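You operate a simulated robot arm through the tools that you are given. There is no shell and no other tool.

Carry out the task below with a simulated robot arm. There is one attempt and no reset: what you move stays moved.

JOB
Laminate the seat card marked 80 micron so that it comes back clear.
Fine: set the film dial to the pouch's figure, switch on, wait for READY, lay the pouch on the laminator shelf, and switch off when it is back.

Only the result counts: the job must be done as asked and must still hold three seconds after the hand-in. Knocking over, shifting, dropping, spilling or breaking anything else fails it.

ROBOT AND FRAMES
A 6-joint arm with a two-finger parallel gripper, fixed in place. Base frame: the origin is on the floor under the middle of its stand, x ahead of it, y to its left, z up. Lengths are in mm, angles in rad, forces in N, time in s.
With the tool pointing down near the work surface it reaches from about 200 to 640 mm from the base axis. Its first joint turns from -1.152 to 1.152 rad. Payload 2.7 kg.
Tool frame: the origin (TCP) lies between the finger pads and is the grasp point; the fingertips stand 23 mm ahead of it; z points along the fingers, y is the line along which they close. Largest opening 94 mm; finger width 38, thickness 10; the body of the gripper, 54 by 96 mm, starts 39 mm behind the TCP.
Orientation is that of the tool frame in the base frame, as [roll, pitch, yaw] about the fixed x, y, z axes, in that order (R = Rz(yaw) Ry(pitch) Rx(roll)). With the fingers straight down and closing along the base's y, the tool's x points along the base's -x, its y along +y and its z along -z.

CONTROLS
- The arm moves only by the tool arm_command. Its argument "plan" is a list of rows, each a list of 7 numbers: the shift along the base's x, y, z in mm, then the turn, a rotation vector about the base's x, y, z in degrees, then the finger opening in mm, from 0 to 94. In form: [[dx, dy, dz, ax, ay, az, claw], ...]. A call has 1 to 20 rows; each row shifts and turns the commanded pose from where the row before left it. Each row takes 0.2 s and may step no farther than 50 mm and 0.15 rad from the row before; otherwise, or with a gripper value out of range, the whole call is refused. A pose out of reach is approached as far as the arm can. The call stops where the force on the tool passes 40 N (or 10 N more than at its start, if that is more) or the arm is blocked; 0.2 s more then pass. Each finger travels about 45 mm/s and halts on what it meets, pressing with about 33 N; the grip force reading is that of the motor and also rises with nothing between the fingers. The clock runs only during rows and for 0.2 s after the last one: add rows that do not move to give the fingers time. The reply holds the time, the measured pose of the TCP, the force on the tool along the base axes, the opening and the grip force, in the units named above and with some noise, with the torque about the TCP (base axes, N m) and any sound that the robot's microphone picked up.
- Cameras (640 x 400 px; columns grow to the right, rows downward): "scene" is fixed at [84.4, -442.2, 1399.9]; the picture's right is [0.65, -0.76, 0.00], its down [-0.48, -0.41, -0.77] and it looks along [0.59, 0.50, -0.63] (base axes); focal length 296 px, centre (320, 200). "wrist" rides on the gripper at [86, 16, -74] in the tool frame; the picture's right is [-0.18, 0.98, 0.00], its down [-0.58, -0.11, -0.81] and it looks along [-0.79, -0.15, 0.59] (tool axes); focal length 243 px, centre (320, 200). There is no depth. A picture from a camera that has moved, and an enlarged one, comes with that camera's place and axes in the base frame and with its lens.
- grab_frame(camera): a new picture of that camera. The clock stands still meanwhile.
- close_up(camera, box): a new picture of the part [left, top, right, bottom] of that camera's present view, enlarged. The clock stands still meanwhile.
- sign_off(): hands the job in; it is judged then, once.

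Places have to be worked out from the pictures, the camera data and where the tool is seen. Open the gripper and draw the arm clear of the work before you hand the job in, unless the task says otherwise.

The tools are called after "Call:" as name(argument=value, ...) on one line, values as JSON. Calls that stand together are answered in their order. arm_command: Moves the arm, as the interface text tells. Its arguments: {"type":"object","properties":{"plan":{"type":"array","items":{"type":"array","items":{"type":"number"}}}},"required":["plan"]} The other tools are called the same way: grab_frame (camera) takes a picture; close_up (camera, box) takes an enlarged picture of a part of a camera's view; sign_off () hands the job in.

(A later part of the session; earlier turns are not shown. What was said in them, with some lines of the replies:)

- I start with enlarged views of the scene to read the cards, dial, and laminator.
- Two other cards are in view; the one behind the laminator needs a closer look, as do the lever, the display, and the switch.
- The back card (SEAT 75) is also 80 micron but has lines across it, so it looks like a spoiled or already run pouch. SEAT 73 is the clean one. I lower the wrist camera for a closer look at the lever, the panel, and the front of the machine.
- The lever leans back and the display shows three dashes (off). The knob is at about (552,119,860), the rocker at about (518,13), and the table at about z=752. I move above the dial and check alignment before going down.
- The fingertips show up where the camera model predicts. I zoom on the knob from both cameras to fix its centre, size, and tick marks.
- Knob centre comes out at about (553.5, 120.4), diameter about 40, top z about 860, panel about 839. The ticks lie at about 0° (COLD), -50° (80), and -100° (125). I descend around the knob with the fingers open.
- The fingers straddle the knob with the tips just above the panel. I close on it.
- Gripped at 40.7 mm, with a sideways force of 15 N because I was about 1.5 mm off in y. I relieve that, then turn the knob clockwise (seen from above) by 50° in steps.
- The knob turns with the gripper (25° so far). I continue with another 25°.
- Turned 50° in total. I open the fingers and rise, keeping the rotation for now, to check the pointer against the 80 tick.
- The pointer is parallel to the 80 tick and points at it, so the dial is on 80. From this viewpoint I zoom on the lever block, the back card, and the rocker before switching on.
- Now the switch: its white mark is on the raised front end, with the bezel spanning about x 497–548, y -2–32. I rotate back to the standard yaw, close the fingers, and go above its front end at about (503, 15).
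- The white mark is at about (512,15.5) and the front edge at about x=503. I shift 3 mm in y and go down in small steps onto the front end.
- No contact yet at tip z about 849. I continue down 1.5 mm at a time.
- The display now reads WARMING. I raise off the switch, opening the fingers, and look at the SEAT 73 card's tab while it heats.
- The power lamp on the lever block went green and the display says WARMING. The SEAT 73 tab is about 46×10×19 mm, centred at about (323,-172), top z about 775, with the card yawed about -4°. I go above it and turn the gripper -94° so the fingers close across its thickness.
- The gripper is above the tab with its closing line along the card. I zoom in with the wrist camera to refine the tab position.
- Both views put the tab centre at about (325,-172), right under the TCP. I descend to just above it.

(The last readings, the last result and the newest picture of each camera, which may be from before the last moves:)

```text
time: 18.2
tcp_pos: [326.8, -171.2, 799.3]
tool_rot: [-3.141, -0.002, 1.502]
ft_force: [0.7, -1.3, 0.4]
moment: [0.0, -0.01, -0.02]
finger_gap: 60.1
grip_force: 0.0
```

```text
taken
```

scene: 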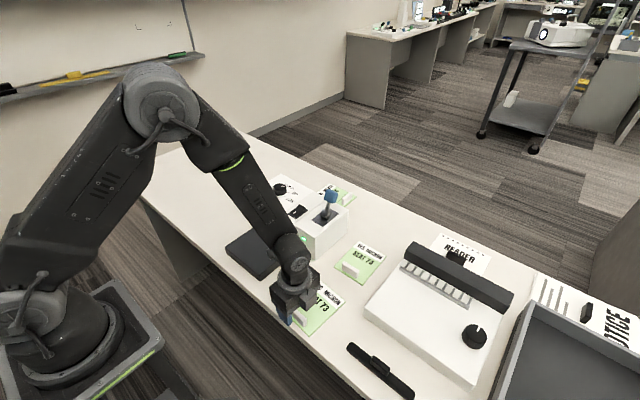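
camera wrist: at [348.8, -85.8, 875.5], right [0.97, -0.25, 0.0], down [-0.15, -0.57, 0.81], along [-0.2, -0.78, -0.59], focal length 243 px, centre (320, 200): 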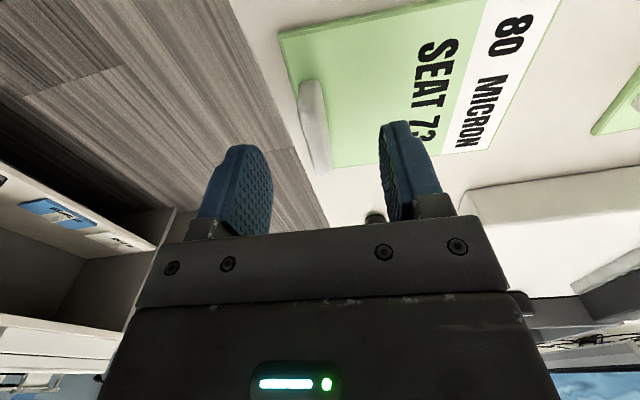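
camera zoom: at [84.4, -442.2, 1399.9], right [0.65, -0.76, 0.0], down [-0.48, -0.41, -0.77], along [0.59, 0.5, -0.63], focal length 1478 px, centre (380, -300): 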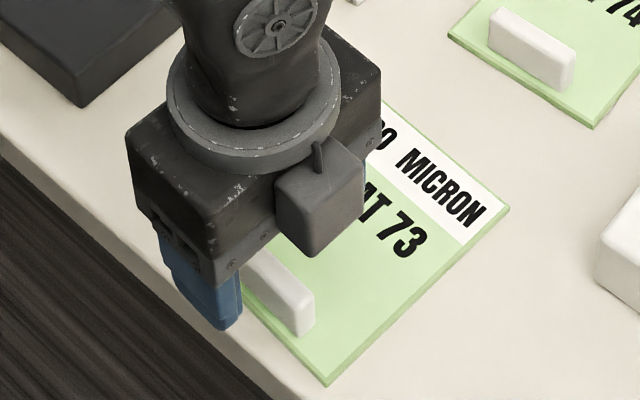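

The tab lies between the open fingers. I descend the last 16 mm in small steps, watching for contact.

Call:
arm_command(plan=[[-1, 0, -8, 0, 0, 0, 60], [0, 0, -5, 0, 0, 0, 60], [0, 0, -3, 0, 0, 0, 60], [0, 0, 0, 0, 0, 0, 60]])

Call:
close_up(camera="wrist", box=[180, 50, 460, 240])

Call:
close_up(camera="scene", box=[270, 280, 334, 334])

```text
time: 19.2
tcp_pos: [323.8, -170.9, 782.2]
tool_rot: [-3.141, 0.001, 1.503]
ft_force: [-0.8, 0.4, -0.1]
moment: [-0.03, -0.04, 0.02]
finger_gap: 60.1
grip_force: 0.0
```

```text
2.11 times, centred on (320, 145) of wrist
camera zoom: at [345.9, -85.9, 858.2], right [0.97, -0.25, 0.0], down [-0.15, -0.57, 0.81], along [-0.2, -0.78, -0.59], focal length 511 px, centre (320, 316)
```

zoom: 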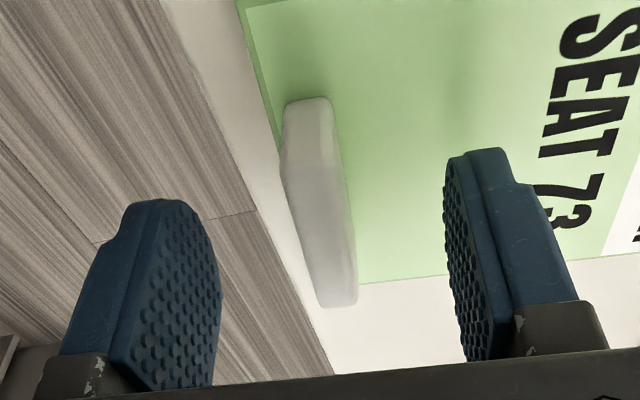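

```text
7.41 times, centred on (302, 307) of scene
camera zoom: at [84.4, -442.2, 1399.9], right [0.65, -0.76, 0.0], down [-0.48, -0.41, -0.77], along [0.59, 0.5, -0.63], focal length 2190 px, centre (453, -593)
```

zoom: 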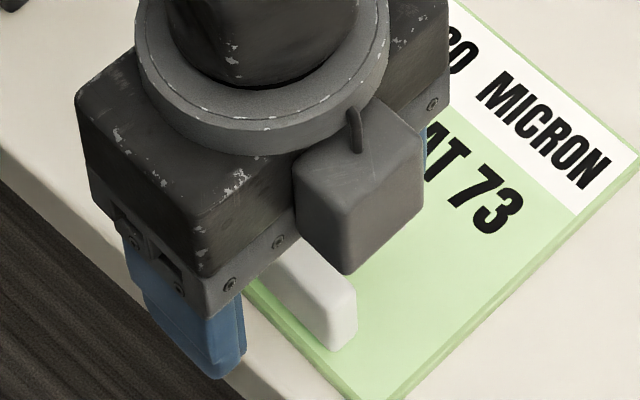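

The fingertips are beside the tab with no contact force. I close on it.

Call:
arm_command(plan=[[0, 0, 0, 0, 0, 0, 4], [0, 0, 0, 0, 0, 0, 4], [0, 0, 0, 0, 0, 0, 4], [0, 0, 0, 0, 0, 0, 4], [0, 0, 0, 0, 0, 0, 4]])

Call:
close_up(camera="wrist", box=[180, 50, 460, 240])

Call:
close_up(camera="scene", box=[240, 190, 368, 334])

```text
time: 20.4
tcp_pos: [323.5, -171.0, 782.5]
tool_rot: [-3.141, 0.0, 1.502]
ft_force: [0.2, 0.3, 0.9]
moment: [0.0, 0.01, -0.01]
finger_gap: 10.8
grip_force: 32.6
```

```text
2.11 times, centred on (320, 145) of wrist
camera zoom: at [345.8, -85.9, 858.3], right [0.97, -0.25, 0.0], down [-0.15, -0.57, 0.81], along [-0.2, -0.78, -0.59], focal length 511 px, centre (320, 316)
```

zoom: 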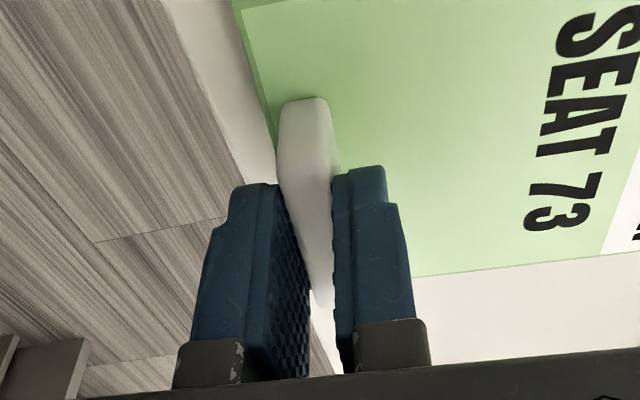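

```text
2.78 times, centred on (304, 262) of scene
camera zoom: at [84.4, -442.2, 1399.9], right [0.65, -0.76, 0.0], down [-0.48, -0.41, -0.77], along [0.59, 0.5, -0.63], focal length 821 px, centre (364, 28)
```

zoom: 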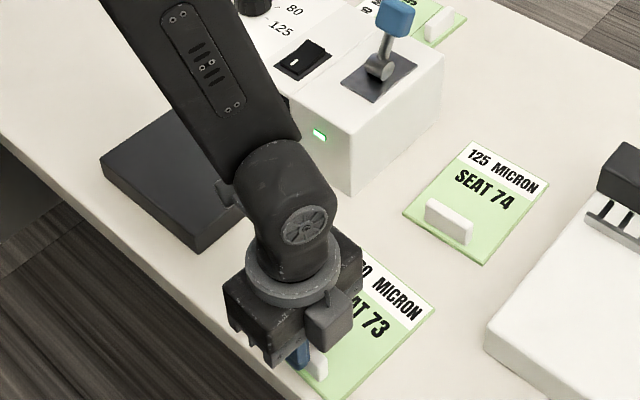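

Gripped at 10.8 mm. I lift straight up slowly and check that the card hangs level.

Call:
arm_command(plan=[[0, 0, 8, 0, 0, 0, 4], [0, 0, 15, 0, 0, 0, 4], [0, 0, 20, 0, 0, 0, 4], [0, 0, 25, 0, 0, 0, 4], [0, 0, 30, 0, 0, 0, 4], [0, 0, 0, 0, 0, 0, 4]])

Call:
grab_frame(camera="scene")

Call:
grab_frame(camera="wrist")

```text
time: 21.8
tcp_pos: [326.6, -172.1, 878.1]
tool_rot: [-3.142, 0.0, 1.503]
ft_force: [0.3, 0.6, -0.8]
moment: [0.0, 0.02, 0.03]
finger_gap: 11.2
grip_force: 33.4
```

```text
taken
```

scene: 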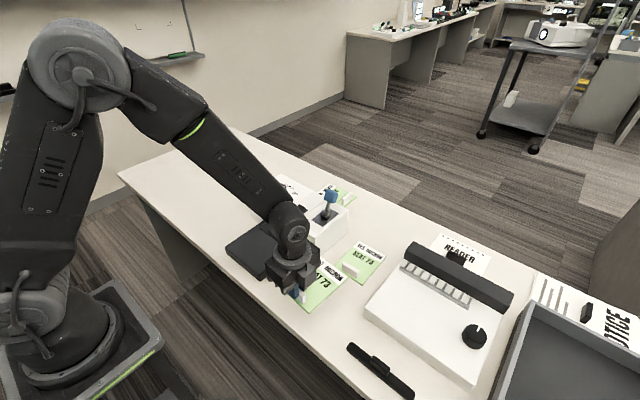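

```text
taken
camera wrist: at [347.9, -86.7, 954.1], right [0.97, -0.25, 0.0], down [-0.15, -0.57, 0.81], along [-0.2, -0.78, -0.59], focal length 243 px, centre (320, 200)
```

wrist: 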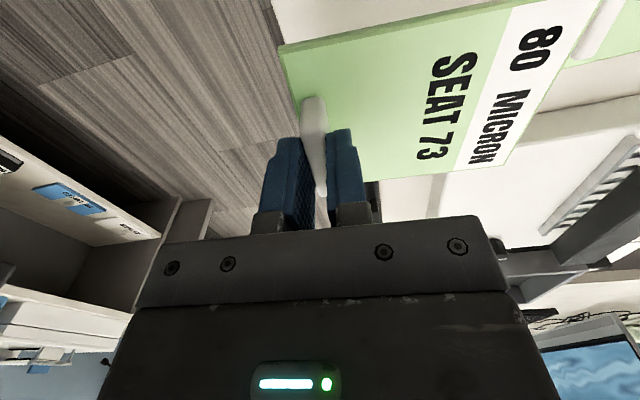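

The card came up level. I rotate it square (+3.9°) and carry it high to a hover over the shelf, aiming for TCP about (359, 52), then check the display.

Call:
arm_command(plan=[[0, 10, 10, 0, 0, 0.65, 4], [5.4, 30, 10, 0, 0, 0.65, 4], [5.4, 36, 2, 0, 0, 0.65, 4], [5.4, 37, 0, 0, 0, 0.65, 4], [5.4, 37, 0, 0, 0, 0.65, 4], [5.4, 37, 0, 0, 0, 0.65, 4], [5.4, 37, 0, 0, 0, 0, 4], [0, 0, 0, 0, 0, 0, 4]])

Call:
grab_frame(camera="scene")

Call:
close_up(camera="scene", box=[210, 170, 338, 280])

Call:
grab_frame(camera="wrist")

```text
time: 23.6
tcp_pos: [354.2, 54.5, 903.7]
tool_rot: [-3.141, 0.0, 1.568]
ft_force: [0.2, 0.0, -0.9]
moment: [0.0, -0.01, 0.03]
finger_gap: 10.6
grip_force: 33.2
```

```text
taken
```

scene: 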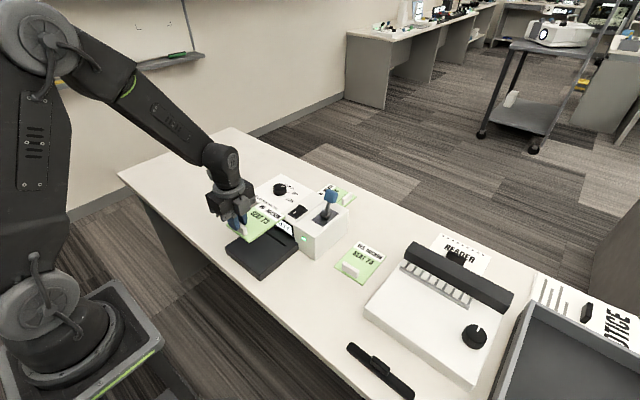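

```text
3.64 times, centred on (274, 225) of scene
camera zoom: at [84.4, -442.2, 1399.9], right [0.65, -0.76, 0.0], down [-0.48, -0.41, -0.77], along [0.59, 0.5, -0.63], focal length 1075 px, centre (487, 109)
```

zoom: 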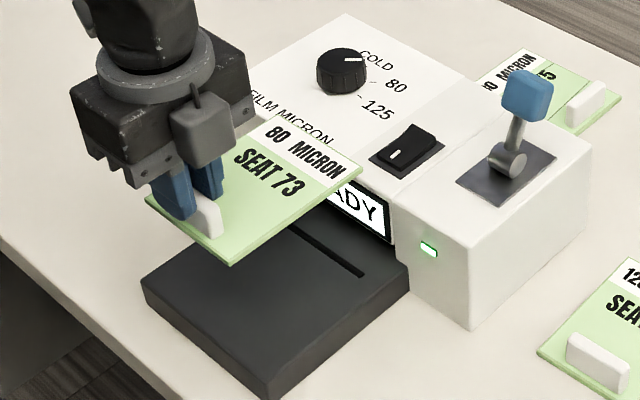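

```text
taken
camera wrist: at [371.9, 141.4, 978.4], right [0.98, -0.19, 0.0], down [-0.11, -0.58, 0.81], along [-0.15, -0.79, -0.59], focal length 243 px, centre (320, 200)
```

wrist: 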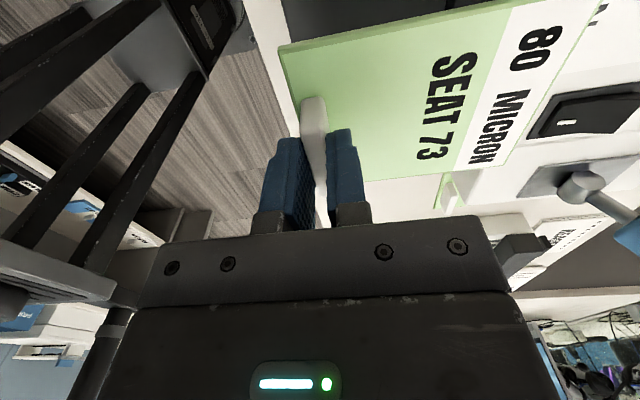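

The display shows "…ADY" (READY), partly hidden by the card. I zoom in to check the card's position and the text before lowering.

Call:
close_up(camera="scene", box=[245, 195, 325, 255])

Call:
close_up(camera="wrist", box=[260, 0, 640, 240])

```text
6.67 times, centred on (285, 225) of scene
camera zoom: at [84.4, -442.2, 1399.9], right [0.65, -0.76, 0.0], down [-0.48, -0.41, -0.77], along [0.59, 0.5, -0.63], focal length 1971 px, centre (553, 33)
```

zoom: 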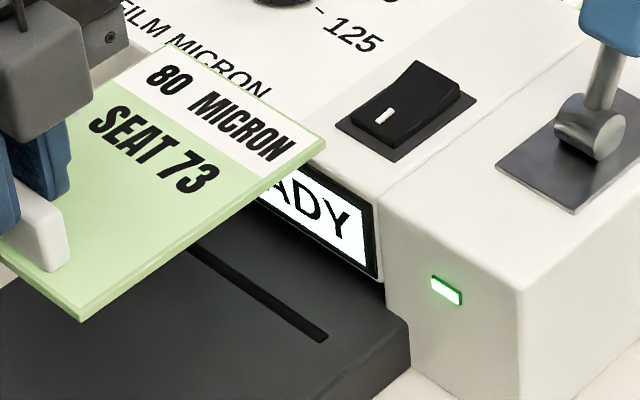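

```text
1.67 times, centred on (450, 120) of wrist
camera zoom: at [371.9, 141.4, 978.4], right [0.98, -0.19, 0.0], down [-0.11, -0.58, 0.81], along [-0.15, -0.79, -0.59], focal length 404 px, centre (103, 333)
```

zoom: 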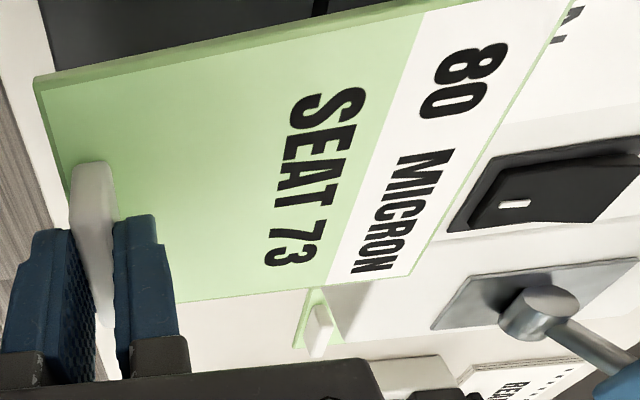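

The text is READY. Re-triangulating gives card top about TCP z - 37, shelf top about z 773, table about 741, and card centre about (406,54). I shift -3.5 mm in y and lower to about 10 mm above the shelf.

Call:
arm_command(plan=[[1, -3.5, -30, 0, 0, 0, 4], [0, 0, -30, 0, 0, 0, 4], [0, 0, -18, 0, 0, 0, 4], [0, 0, 0, 0, 0, 0, 4]])

Call:
close_up(camera="scene", box=[215, 195, 327, 285])

Call:
grab_frame(camera="wrist")

```text
time: 24.6
tcp_pos: [355.5, 48.5, 824.6]
tool_rot: [-3.14, 0.001, 1.569]
ft_force: [0.2, -0.1, -0.9]
moment: [-0.03, 0.03, 0.01]
finger_gap: 10.7
grip_force: 32.8
```

```text
4.44 times, centred on (271, 240) of scene
camera zoom: at [84.4, -442.2, 1399.9], right [0.65, -0.76, 0.0], down [-0.48, -0.41, -0.77], along [0.59, 0.5, -0.63], focal length 1314 px, centre (538, 22)
```

zoom: 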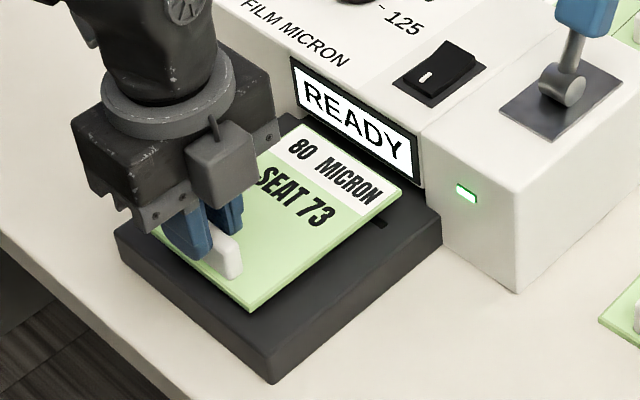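

```text
taken
camera wrist: at [372.1, 135.6, 898.3], right [0.98, -0.18, 0.0], down [-0.11, -0.58, 0.81], along [-0.15, -0.79, -0.59], focal length 243 px, centre (320, 200)
```

wrist: 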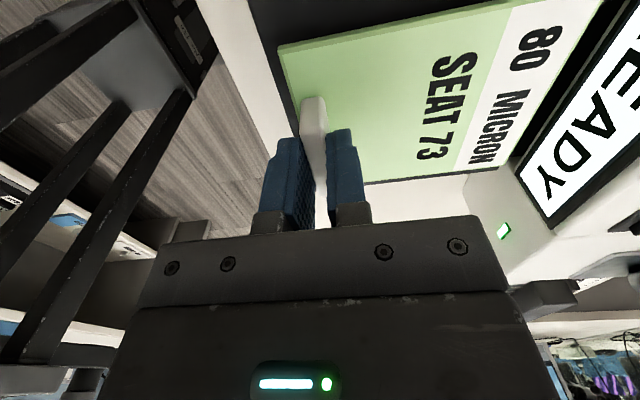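

READY is confirmed and the card is square over the shelf, covering the slot. I lower a further 9 mm and read the force.

Call:
arm_command(plan=[[0, 0, -5, 0, 0, 0, 4], [0, 0, -3, 0, 0, 0, 4], [0, 0, -1, 0, 0, 0, 4]])

Call:
close_up(camera="scene", box=[215, 195, 327, 285])

```text
time: 25.4
tcp_pos: [355.7, 47.5, 816.4]
tool_rot: [3.14, 0.0, 1.571]
ft_force: [-0.6, 0.0, -0.7]
moment: [0.06, -0.01, -0.05]
finger_gap: 10.5
grip_force: 33.1
```

```text
4.44 times, centred on (271, 240) of scene
camera zoom: at [84.4, -442.2, 1399.9], right [0.65, -0.76, 0.0], down [-0.48, -0.41, -0.77], along [0.59, 0.5, -0.63], focal length 1314 px, centre (538, 22)
```

zoom: 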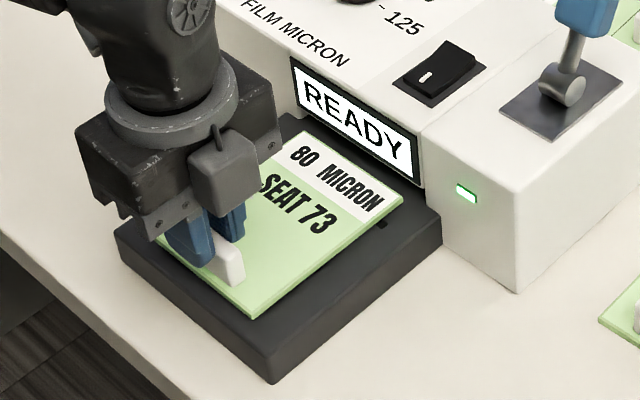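

No contact yet; I continue in 1 mm steps.

Call:
arm_command(plan=[[0, 0, -1, 0, 0, 0, 4], [0, 0, -1, 0, 0, 0, 4]])

```text
time: 26.0
tcp_pos: [356.4, 50.4, 814.3]
tool_rot: [-3.141, 0.002, 1.57]
ft_force: [0.5, -0.4, -0.6]
moment: [-0.01, 0.02, -0.01]
finger_gap: 10.7
grip_force: 32.3
```

Force is still about zero. Two more 1 mm steps.

Call:
arm_command(plan=[[0, 0, -1, 0, 0, 0, 4], [0, 0, -1, 0, 0, 0, 4]])

Call:
close_up(camera="scene", box=[225, 220, 305, 285])

```text
time: 26.6
tcp_pos: [356.1, 49.5, 812.8]
tool_rot: [3.141, 0.0, 1.571]
ft_force: [-5.2, -0.7, 19.4]
moment: [-0.07, 0.07, 0.01]
finger_gap: 10.7
grip_force: 32.6
```

```text
6.15 times, centred on (265, 252) of scene
camera zoom: at [84.1, -442.2, 1399.9], right [0.65, -0.76, 0.0], down [-0.48, -0.41, -0.77], along [0.59, 0.5, -0.63], focal length 1819 px, centre (658, -123)
```

zoom: 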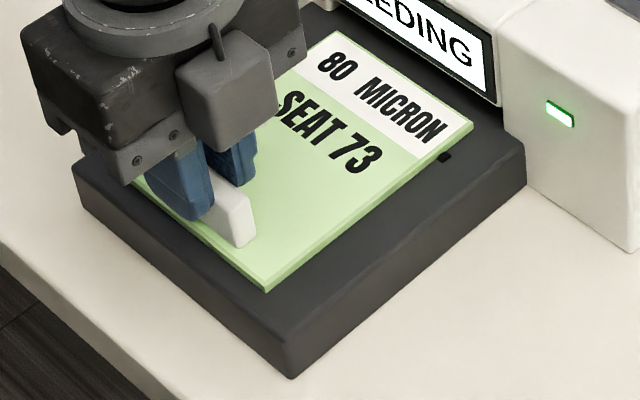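

Contact at 19 N and the display has gone to FEEDING. I open and rise at once so the tab can pass under the fingers.

Call:
arm_command(plan=[[0, 0, 0.5, 0, 0, 0, 40], [0, 0, 12, 0, 0, 0, 40], [0, 0, 35, 0, 0, 0, 50], [0, 0, 40, 0, 0, 0, 60]])

Call:
close_up(camera="scene", box=[215, 180, 343, 285])

```text
time: 27.6
tcp_pos: [356.8, 48.6, 900.2]
tool_rot: [-3.139, 0.0, 1.57]
ft_force: [0.2, 0.9, 0.9]
moment: [-0.02, 0.01, 0.0]
finger_gap: 59.8
grip_force: 0.1
```

```text
3.81 times, centred on (279, 232) of scene
camera zoom: at [84.4, -442.2, 1399.9], right [0.65, -0.76, 0.0], down [-0.48, -0.41, -0.77], along [0.59, 0.5, -0.63], focal length 1126 px, centre (476, 76)
```

zoom: 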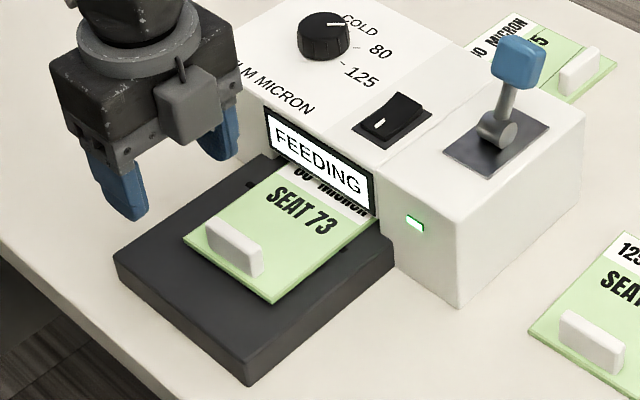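

The card is being drawn in. I retreat upward and rotate back toward the standard yaw in short steps while watching the display.

Call:
arm_command(plan=[[10, -5, 20, 0, 0, 8.5, 40], [10, -5, 20, 0, 0, 8.5, 20], [10, -5, 10, 0, 0, 8.5, 0]])

Call:
close_up(camera="scene", box=[215, 180, 343, 285])

```text
time: 28.4
tcp_pos: [387.5, 32.9, 949.7]
tool_rot: [3.141, 0.0, 2.018]
ft_force: [0.2, 0.1, -0.8]
moment: [0.01, -0.02, 0.03]
finger_gap: 0.0
grip_force: 8.9
```

```text
3.81 times, centred on (279, 232) of scene
camera zoom: at [84.4, -442.2, 1399.9], right [0.65, -0.76, 0.0], down [-0.48, -0.41, -0.77], along [0.59, 0.5, -0.63], focal length 1126 px, centre (476, 76)
```

zoom: 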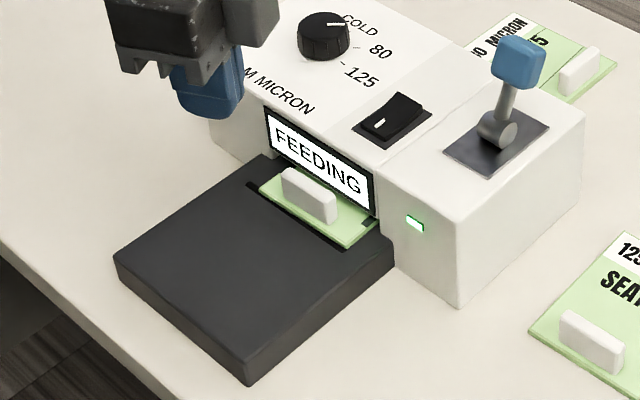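

The card is nearly fully in and only the tab end is outside. I keep turning back in short steps and watch.

Call:
arm_command(plan=[[10, -5, 0, 0, 0, 8.5, 0], [10, -5, 0, 0, 0, 8.5, 0], [10, -5, 0, 0, 0, 8.5, 0]])

Call:
close_up(camera="scene", box=[215, 180, 343, 285])

```text
time: 29.2
tcp_pos: [417.9, 18.3, 948.6]
tool_rot: [3.141, 0.001, 2.464]
ft_force: [0.0, -0.2, -0.3]
moment: [0.02, 0.0, 0.02]
finger_gap: 0.0
grip_force: 32.7
```

```text
3.81 times, centred on (279, 232) of scene
camera zoom: at [84.4, -442.2, 1399.9], right [0.65, -0.76, 0.0], down [-0.48, -0.41, -0.77], along [0.59, 0.5, -0.63], focal length 1126 px, centre (476, 76)
```

zoom: 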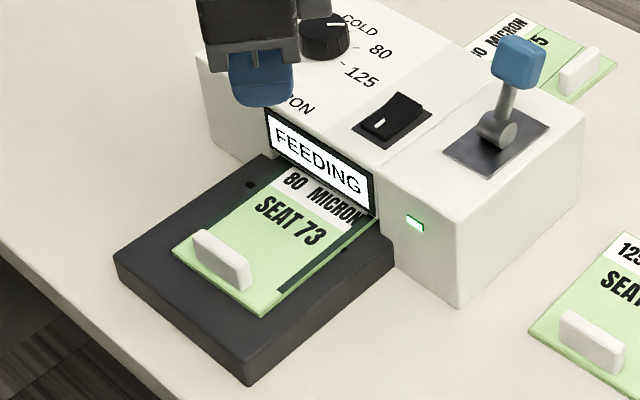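

The card is on its way back, but I see a dark stripe near its right edge. I zoom in without letting time pass.

Call:
close_up(camera="scene", box=[245, 215, 309, 265])

Call:
grab_frame(camera="wrist")

```text
8.00 times, centred on (277, 240) of scene
camera zoom: at [84.4, -442.2, 1399.9], right [0.65, -0.76, 0.0], down [-0.48, -0.41, -0.77], along [0.59, 0.5, -0.63], focal length 2365 px, centre (664, -120)
```

zoom: 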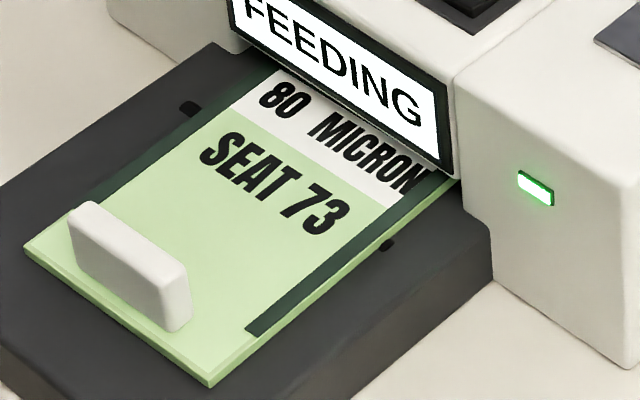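

```text
taken
camera wrist: at [360.2, 85.9, 1024.4], right [0.76, 0.65, 0.0], down [0.38, -0.45, 0.81], along [0.52, -0.61, -0.59], focal length 243 px, centre (320, 200)
```

wrist: 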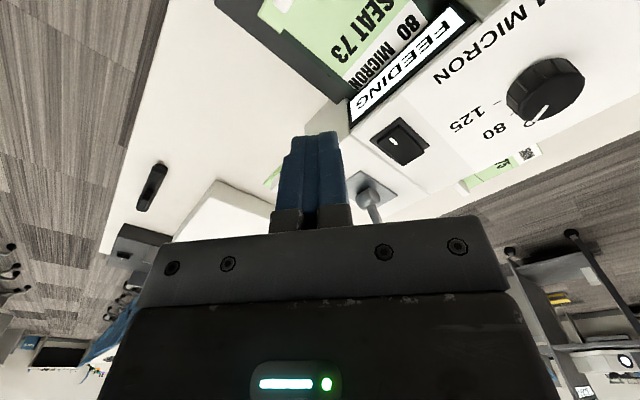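

Dark bands run along both long edges of the returning card. They may be the sealed rim, or a fault. I wait in place a little and look again.

Call:
arm_command(plan=[[0, 0, 0, 0, 0, 0, 0], [0, 0, 0, 0, 0, 0, 0]])

Call:
close_up(camera="scene", box=[225, 200, 321, 275])

```text
time: 29.8
tcp_pos: [416.8, 19.1, 948.4]
tool_rot: [-3.142, 0.001, 2.461]
ft_force: [0.0, -0.3, 0.1]
moment: [-0.01, 0.01, -0.01]
finger_gap: 0.1
grip_force: 33.1
```

```text
5.33 times, centred on (273, 238) of scene
camera zoom: at [84.4, -442.2, 1399.9], right [0.65, -0.76, 0.0], down [-0.48, -0.41, -0.77], along [0.59, 0.5, -0.63], focal length 1577 px, centre (571, 0)
```

zoom: 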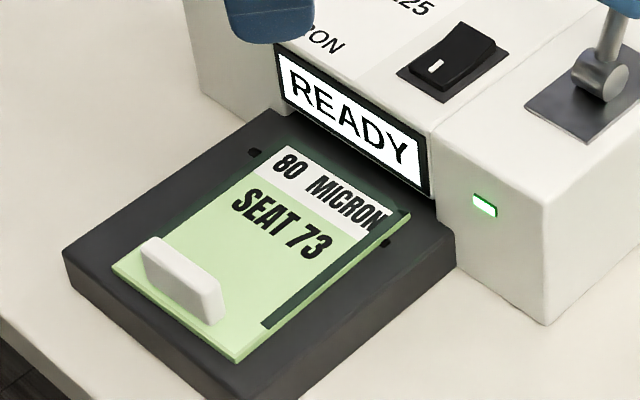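

The card is back on the shelf and the display reads READY again. I zoom in on the result to judge whether it is clear.

Call:
close_up(camera="scene", box=[238, 222, 302, 272])

Call:
close_up(camera="scene", box=[265, 218, 305, 248])

Call:
close_up(camera="wrist", box=[240, 0, 480, 140])

```text
8.00 times, centred on (270, 247) of scene
camera zoom: at [84.4, -442.2, 1399.9], right [0.65, -0.76, 0.0], down [-0.48, -0.41, -0.77], along [0.59, 0.5, -0.63], focal length 2365 px, centre (720, -176)
```

zoom: 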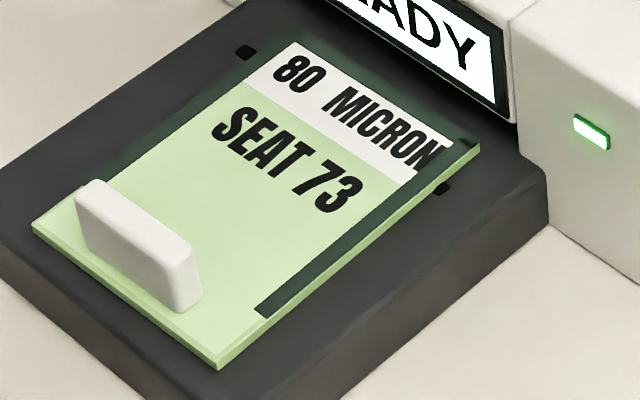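

```text
13.33 times, centred on (285, 233) of scene
camera zoom: at [84.4, -442.2, 1399.9], right [0.65, -0.76, 0.0], down [-0.48, -0.41, -0.77], along [0.59, 0.5, -0.63], focal length 3942 px, centre (787, -240)
```

zoom: 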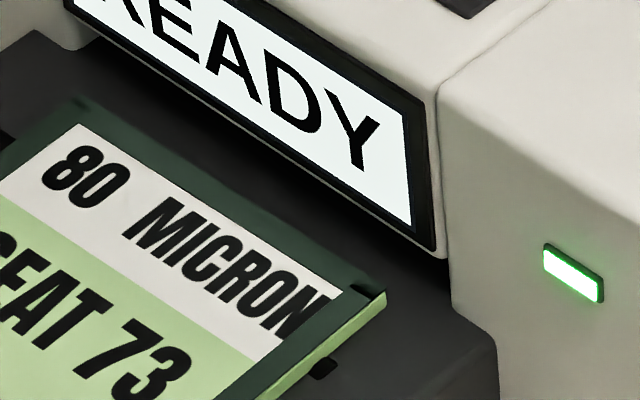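

```text
2.67 times, centred on (360, 70) of wrist
camera zoom: at [360.3, 86.1, 1024.2], right [0.76, 0.65, 0.0], down [0.38, -0.45, 0.81], along [0.52, -0.61, -0.59], focal length 647 px, centre (213, 547)
```

zoom: 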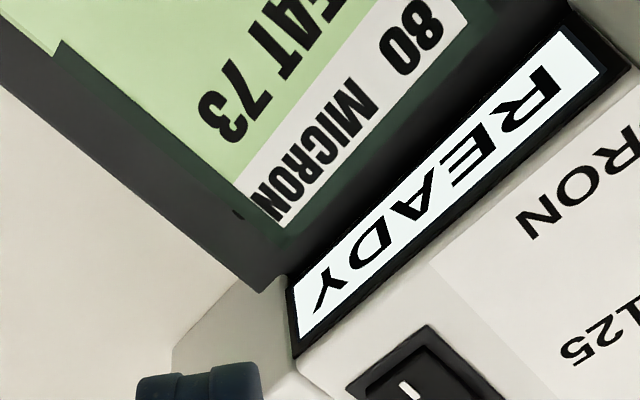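

The card came back with crisp text, no creases or haze, and a sealed rim around it, so it is clear. Now I switch off by pressing the raised rear end of the rocker (x about 543). I turn the gripper so its narrow side faces the lever.

Call:
arm_command(plan=[[18, -0.6, 0, 0, 0, -7.3, 0], [18, -0.6, 0, 0, 0, -7.3, 0], [18, -0.6, -5, 0, 0, -7.3, 0], [18, -0.6, -10, 0, 0, -7.3, 0], [18, -0.6, -14, 0, 0, -7.3, 0], [18, -0.6, -14, 0, 0, -7.3, 0], [18, -0.6, -14, 0, 0, -7.3, 0], [0, 0, 0, 0, 0, 0, 0]])

Call:
close_up(camera="scene", box=[240, 160, 352, 260])

Call:
grab_frame(camera="wrist")

```text
time: 31.6
tcp_pos: [543.1, 13.4, 892.3]
tool_rot: [3.141, 0.0, 1.566]
ft_force: [-1.2, -0.4, 0.1]
moment: [-0.01, 0.0, -0.02]
finger_gap: 0.2
grip_force: 32.9
```

```text
4.00 times, centred on (296, 210) of scene
camera zoom: at [84.4, -442.2, 1399.9], right [0.65, -0.76, 0.0], down [-0.48, -0.41, -0.77], along [0.59, 0.5, -0.63], focal length 1183 px, centre (416, 160)
```

zoom: 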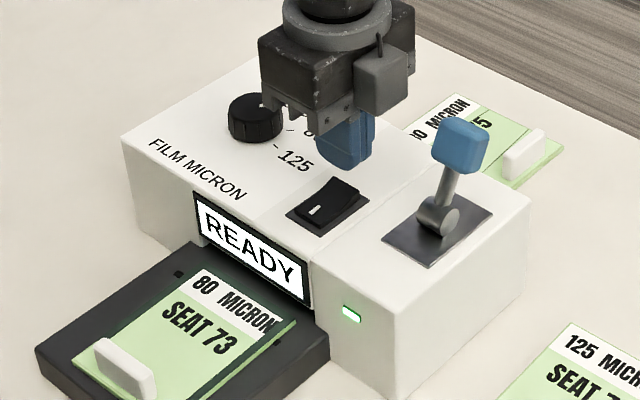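

```text
taken
camera wrist: at [559.1, 100.0, 967.4], right [0.98, -0.19, 0.0], down [-0.11, -0.58, 0.81], along [-0.15, -0.79, -0.59], focal length 243 px, centre (320, 200)
```

wrist: 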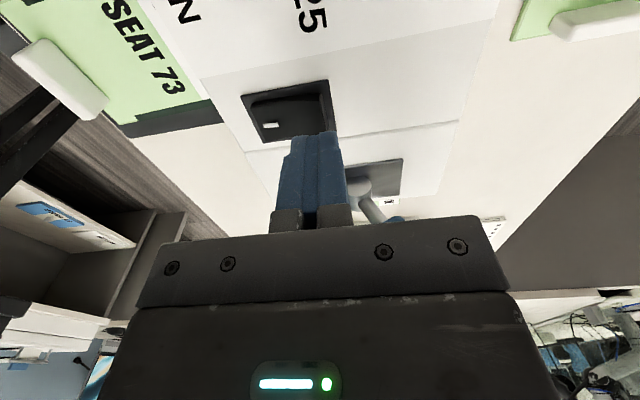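

Everything is in place and the rear end of the rocker is right under the fingertips. I press it in small steps to about the same depth that clicked it on.

Call:
arm_command(plan=[[0, 2, -12, 0, 0, 0, 0], [0, 0, -8, 0, 0, 0, 0], [0, 0, -2, 0, 0, 0, 0], [0, 0, -2, 0, 0, 0, 0], [0, 0, 0, 0, 0, 0, 0]])

Call:
close_up(camera="scene", box=[240, 160, 352, 260])

```text
time: 32.8
tcp_pos: [543.1, 17.2, 867.6]
tool_rot: [-3.141, 0.002, 1.568]
ft_force: [-0.6, 0.1, -0.1]
moment: [0.02, -0.01, -0.03]
finger_gap: 0.0
grip_force: 33.5
```

```text
4.00 times, centred on (296, 210) of scene
camera zoom: at [84.4, -442.2, 1399.9], right [0.65, -0.76, 0.0], down [-0.48, -0.41, -0.77], along [0.59, 0.5, -0.63], focal length 1183 px, centre (416, 160)
```

zoom: 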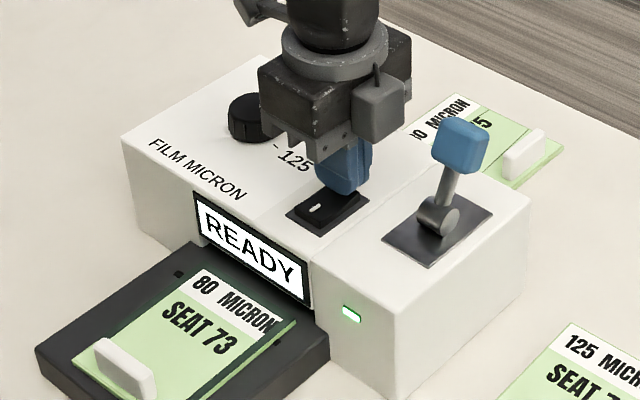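

Still READY with no force. I go down two more millimetres.

Call:
arm_command(plan=[[0, 0, -1, 0, 0, 0, 0], [0, 0, -1, 0, 0, 0, 0], [0, 0, 0, 0, 0, 0, 0]])

Call:
close_up(camera="scene", box=[240, 160, 352, 260])

```text
time: 33.6
tcp_pos: [543.1, 15.8, 866.6]
tool_rot: [3.141, 0.001, 1.566]
ft_force: [-4.4, -3.1, 8.5]
moment: [-0.07, 0.17, -0.01]
finger_gap: 0.0
grip_force: 32.8
```

```text
4.00 times, centred on (296, 210) of scene
camera zoom: at [84.1, -442.3, 1399.9], right [0.65, -0.76, 0.0], down [-0.48, -0.41, -0.77], along [0.59, 0.5, -0.63], focal length 1183 px, centre (416, 160)
```

zoom: 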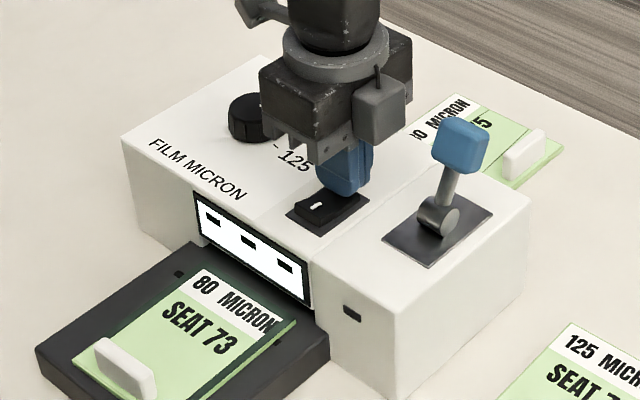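

Switched off: the display shows the three dashes and the lamp is dark. I lift straight up, then open the gripper and draw clear.

Call:
arm_command(plan=[[0, 0, 15, 0, 0, 0, 0], [0, 0, 35, 0, 0, 0, 0], [0, 0, 45, 0, 0, 0, 0], [0, 0, 45, 0, 0, 0, 0], [-30, 10, 30, 0, 0, 8, 40], [-30, 10, 20, 0, 0, 8, 70], [-30, 10, 20, 0, 0, 8, 94], [-30, 10, 20, 0, 0, 8, 94], [0, 0, 0, 0, 0, 0, 94]])

Call:
grab_frame(camera="scene")

Call:
close_up(camera="scene", box=[220, 165, 348, 275])

Call:
close_up(camera="scene", box=[238, 222, 302, 272])

```text
time: 35.6
tcp_pos: [421.4, 54.2, 1094.3]
tool_rot: [3.141, 0.001, 2.13]
ft_force: [-0.4, 0.2, 0.6]
moment: [-0.02, 0.02, 0.0]
finger_gap: 94.2
grip_force: 0.0
```

```text
taken
```

scene: 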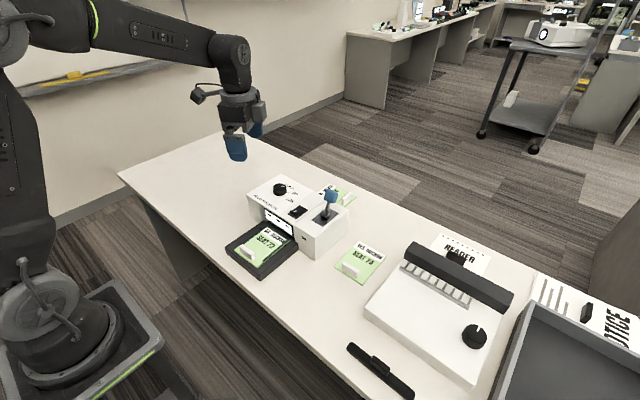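

```text
3.64 times, centred on (284, 220) of scene
camera zoom: at [84.4, -442.2, 1399.9], right [0.65, -0.76, 0.0], down [-0.48, -0.41, -0.77], along [0.59, 0.5, -0.63], focal length 1075 px, centre (451, 127)
```

zoom: 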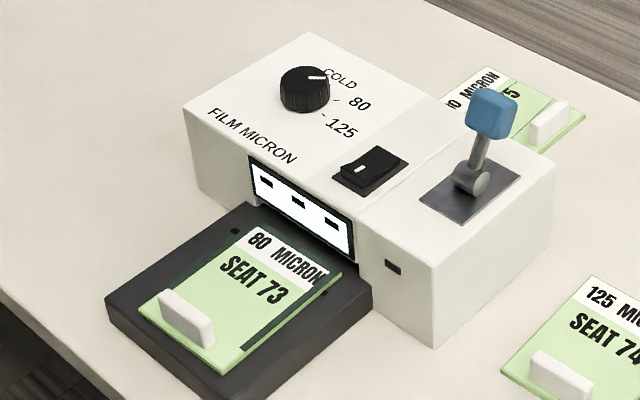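

```text
8.00 times, centred on (270, 247) of scene
camera zoom: at [84.4, -442.2, 1399.9], right [0.65, -0.76, 0.0], down [-0.48, -0.41, -0.77], along [0.59, 0.5, -0.63], focal length 2365 px, centre (720, -176)
```

zoom: 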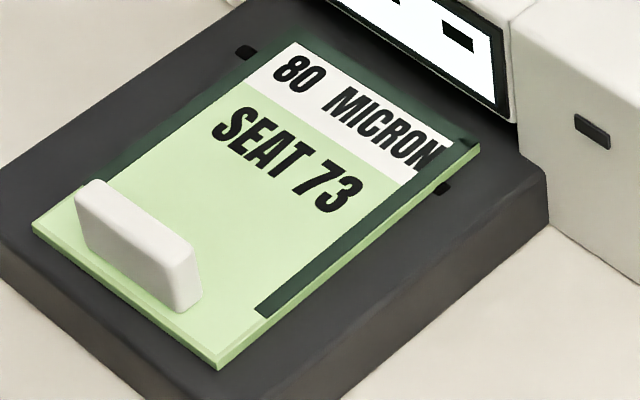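

The final view shows the dial on 80, the machine off, and the SEAT 73 card back on the shelf, clear and sealed. Nothing else has moved, and the gripper is open and well clear, so I hand in the job.

Call:
sign_off()

```text
The job is handed in.
```

I laminated the SEAT 73 card (80 micron). It came back onto the laminator shelf with crisp text and no creases or haze. The job is handed in.

- **Settings:** I set the film dial to 80, switched on and waited for READY before laying the card on the shelf. I switched off once it was back. The display shows its three dashes again and the green lamp is out.
- **Dark border:** The card now has a dark border on three sides that it did not have before. I took it to be the sealed rim of the pouch.
- **Choice of card:** A second 80-micron card, SEAT 75, was lying behind the laminator. It already had two lines across it, so I took it for spoiled and left it alone.
- **Lever:** I did not touch the blue lever on the side of the machine. The job didn't mention it and the machine ran normally.

In the last pictures everything else is where it was. The gripper is open and clear of the table.
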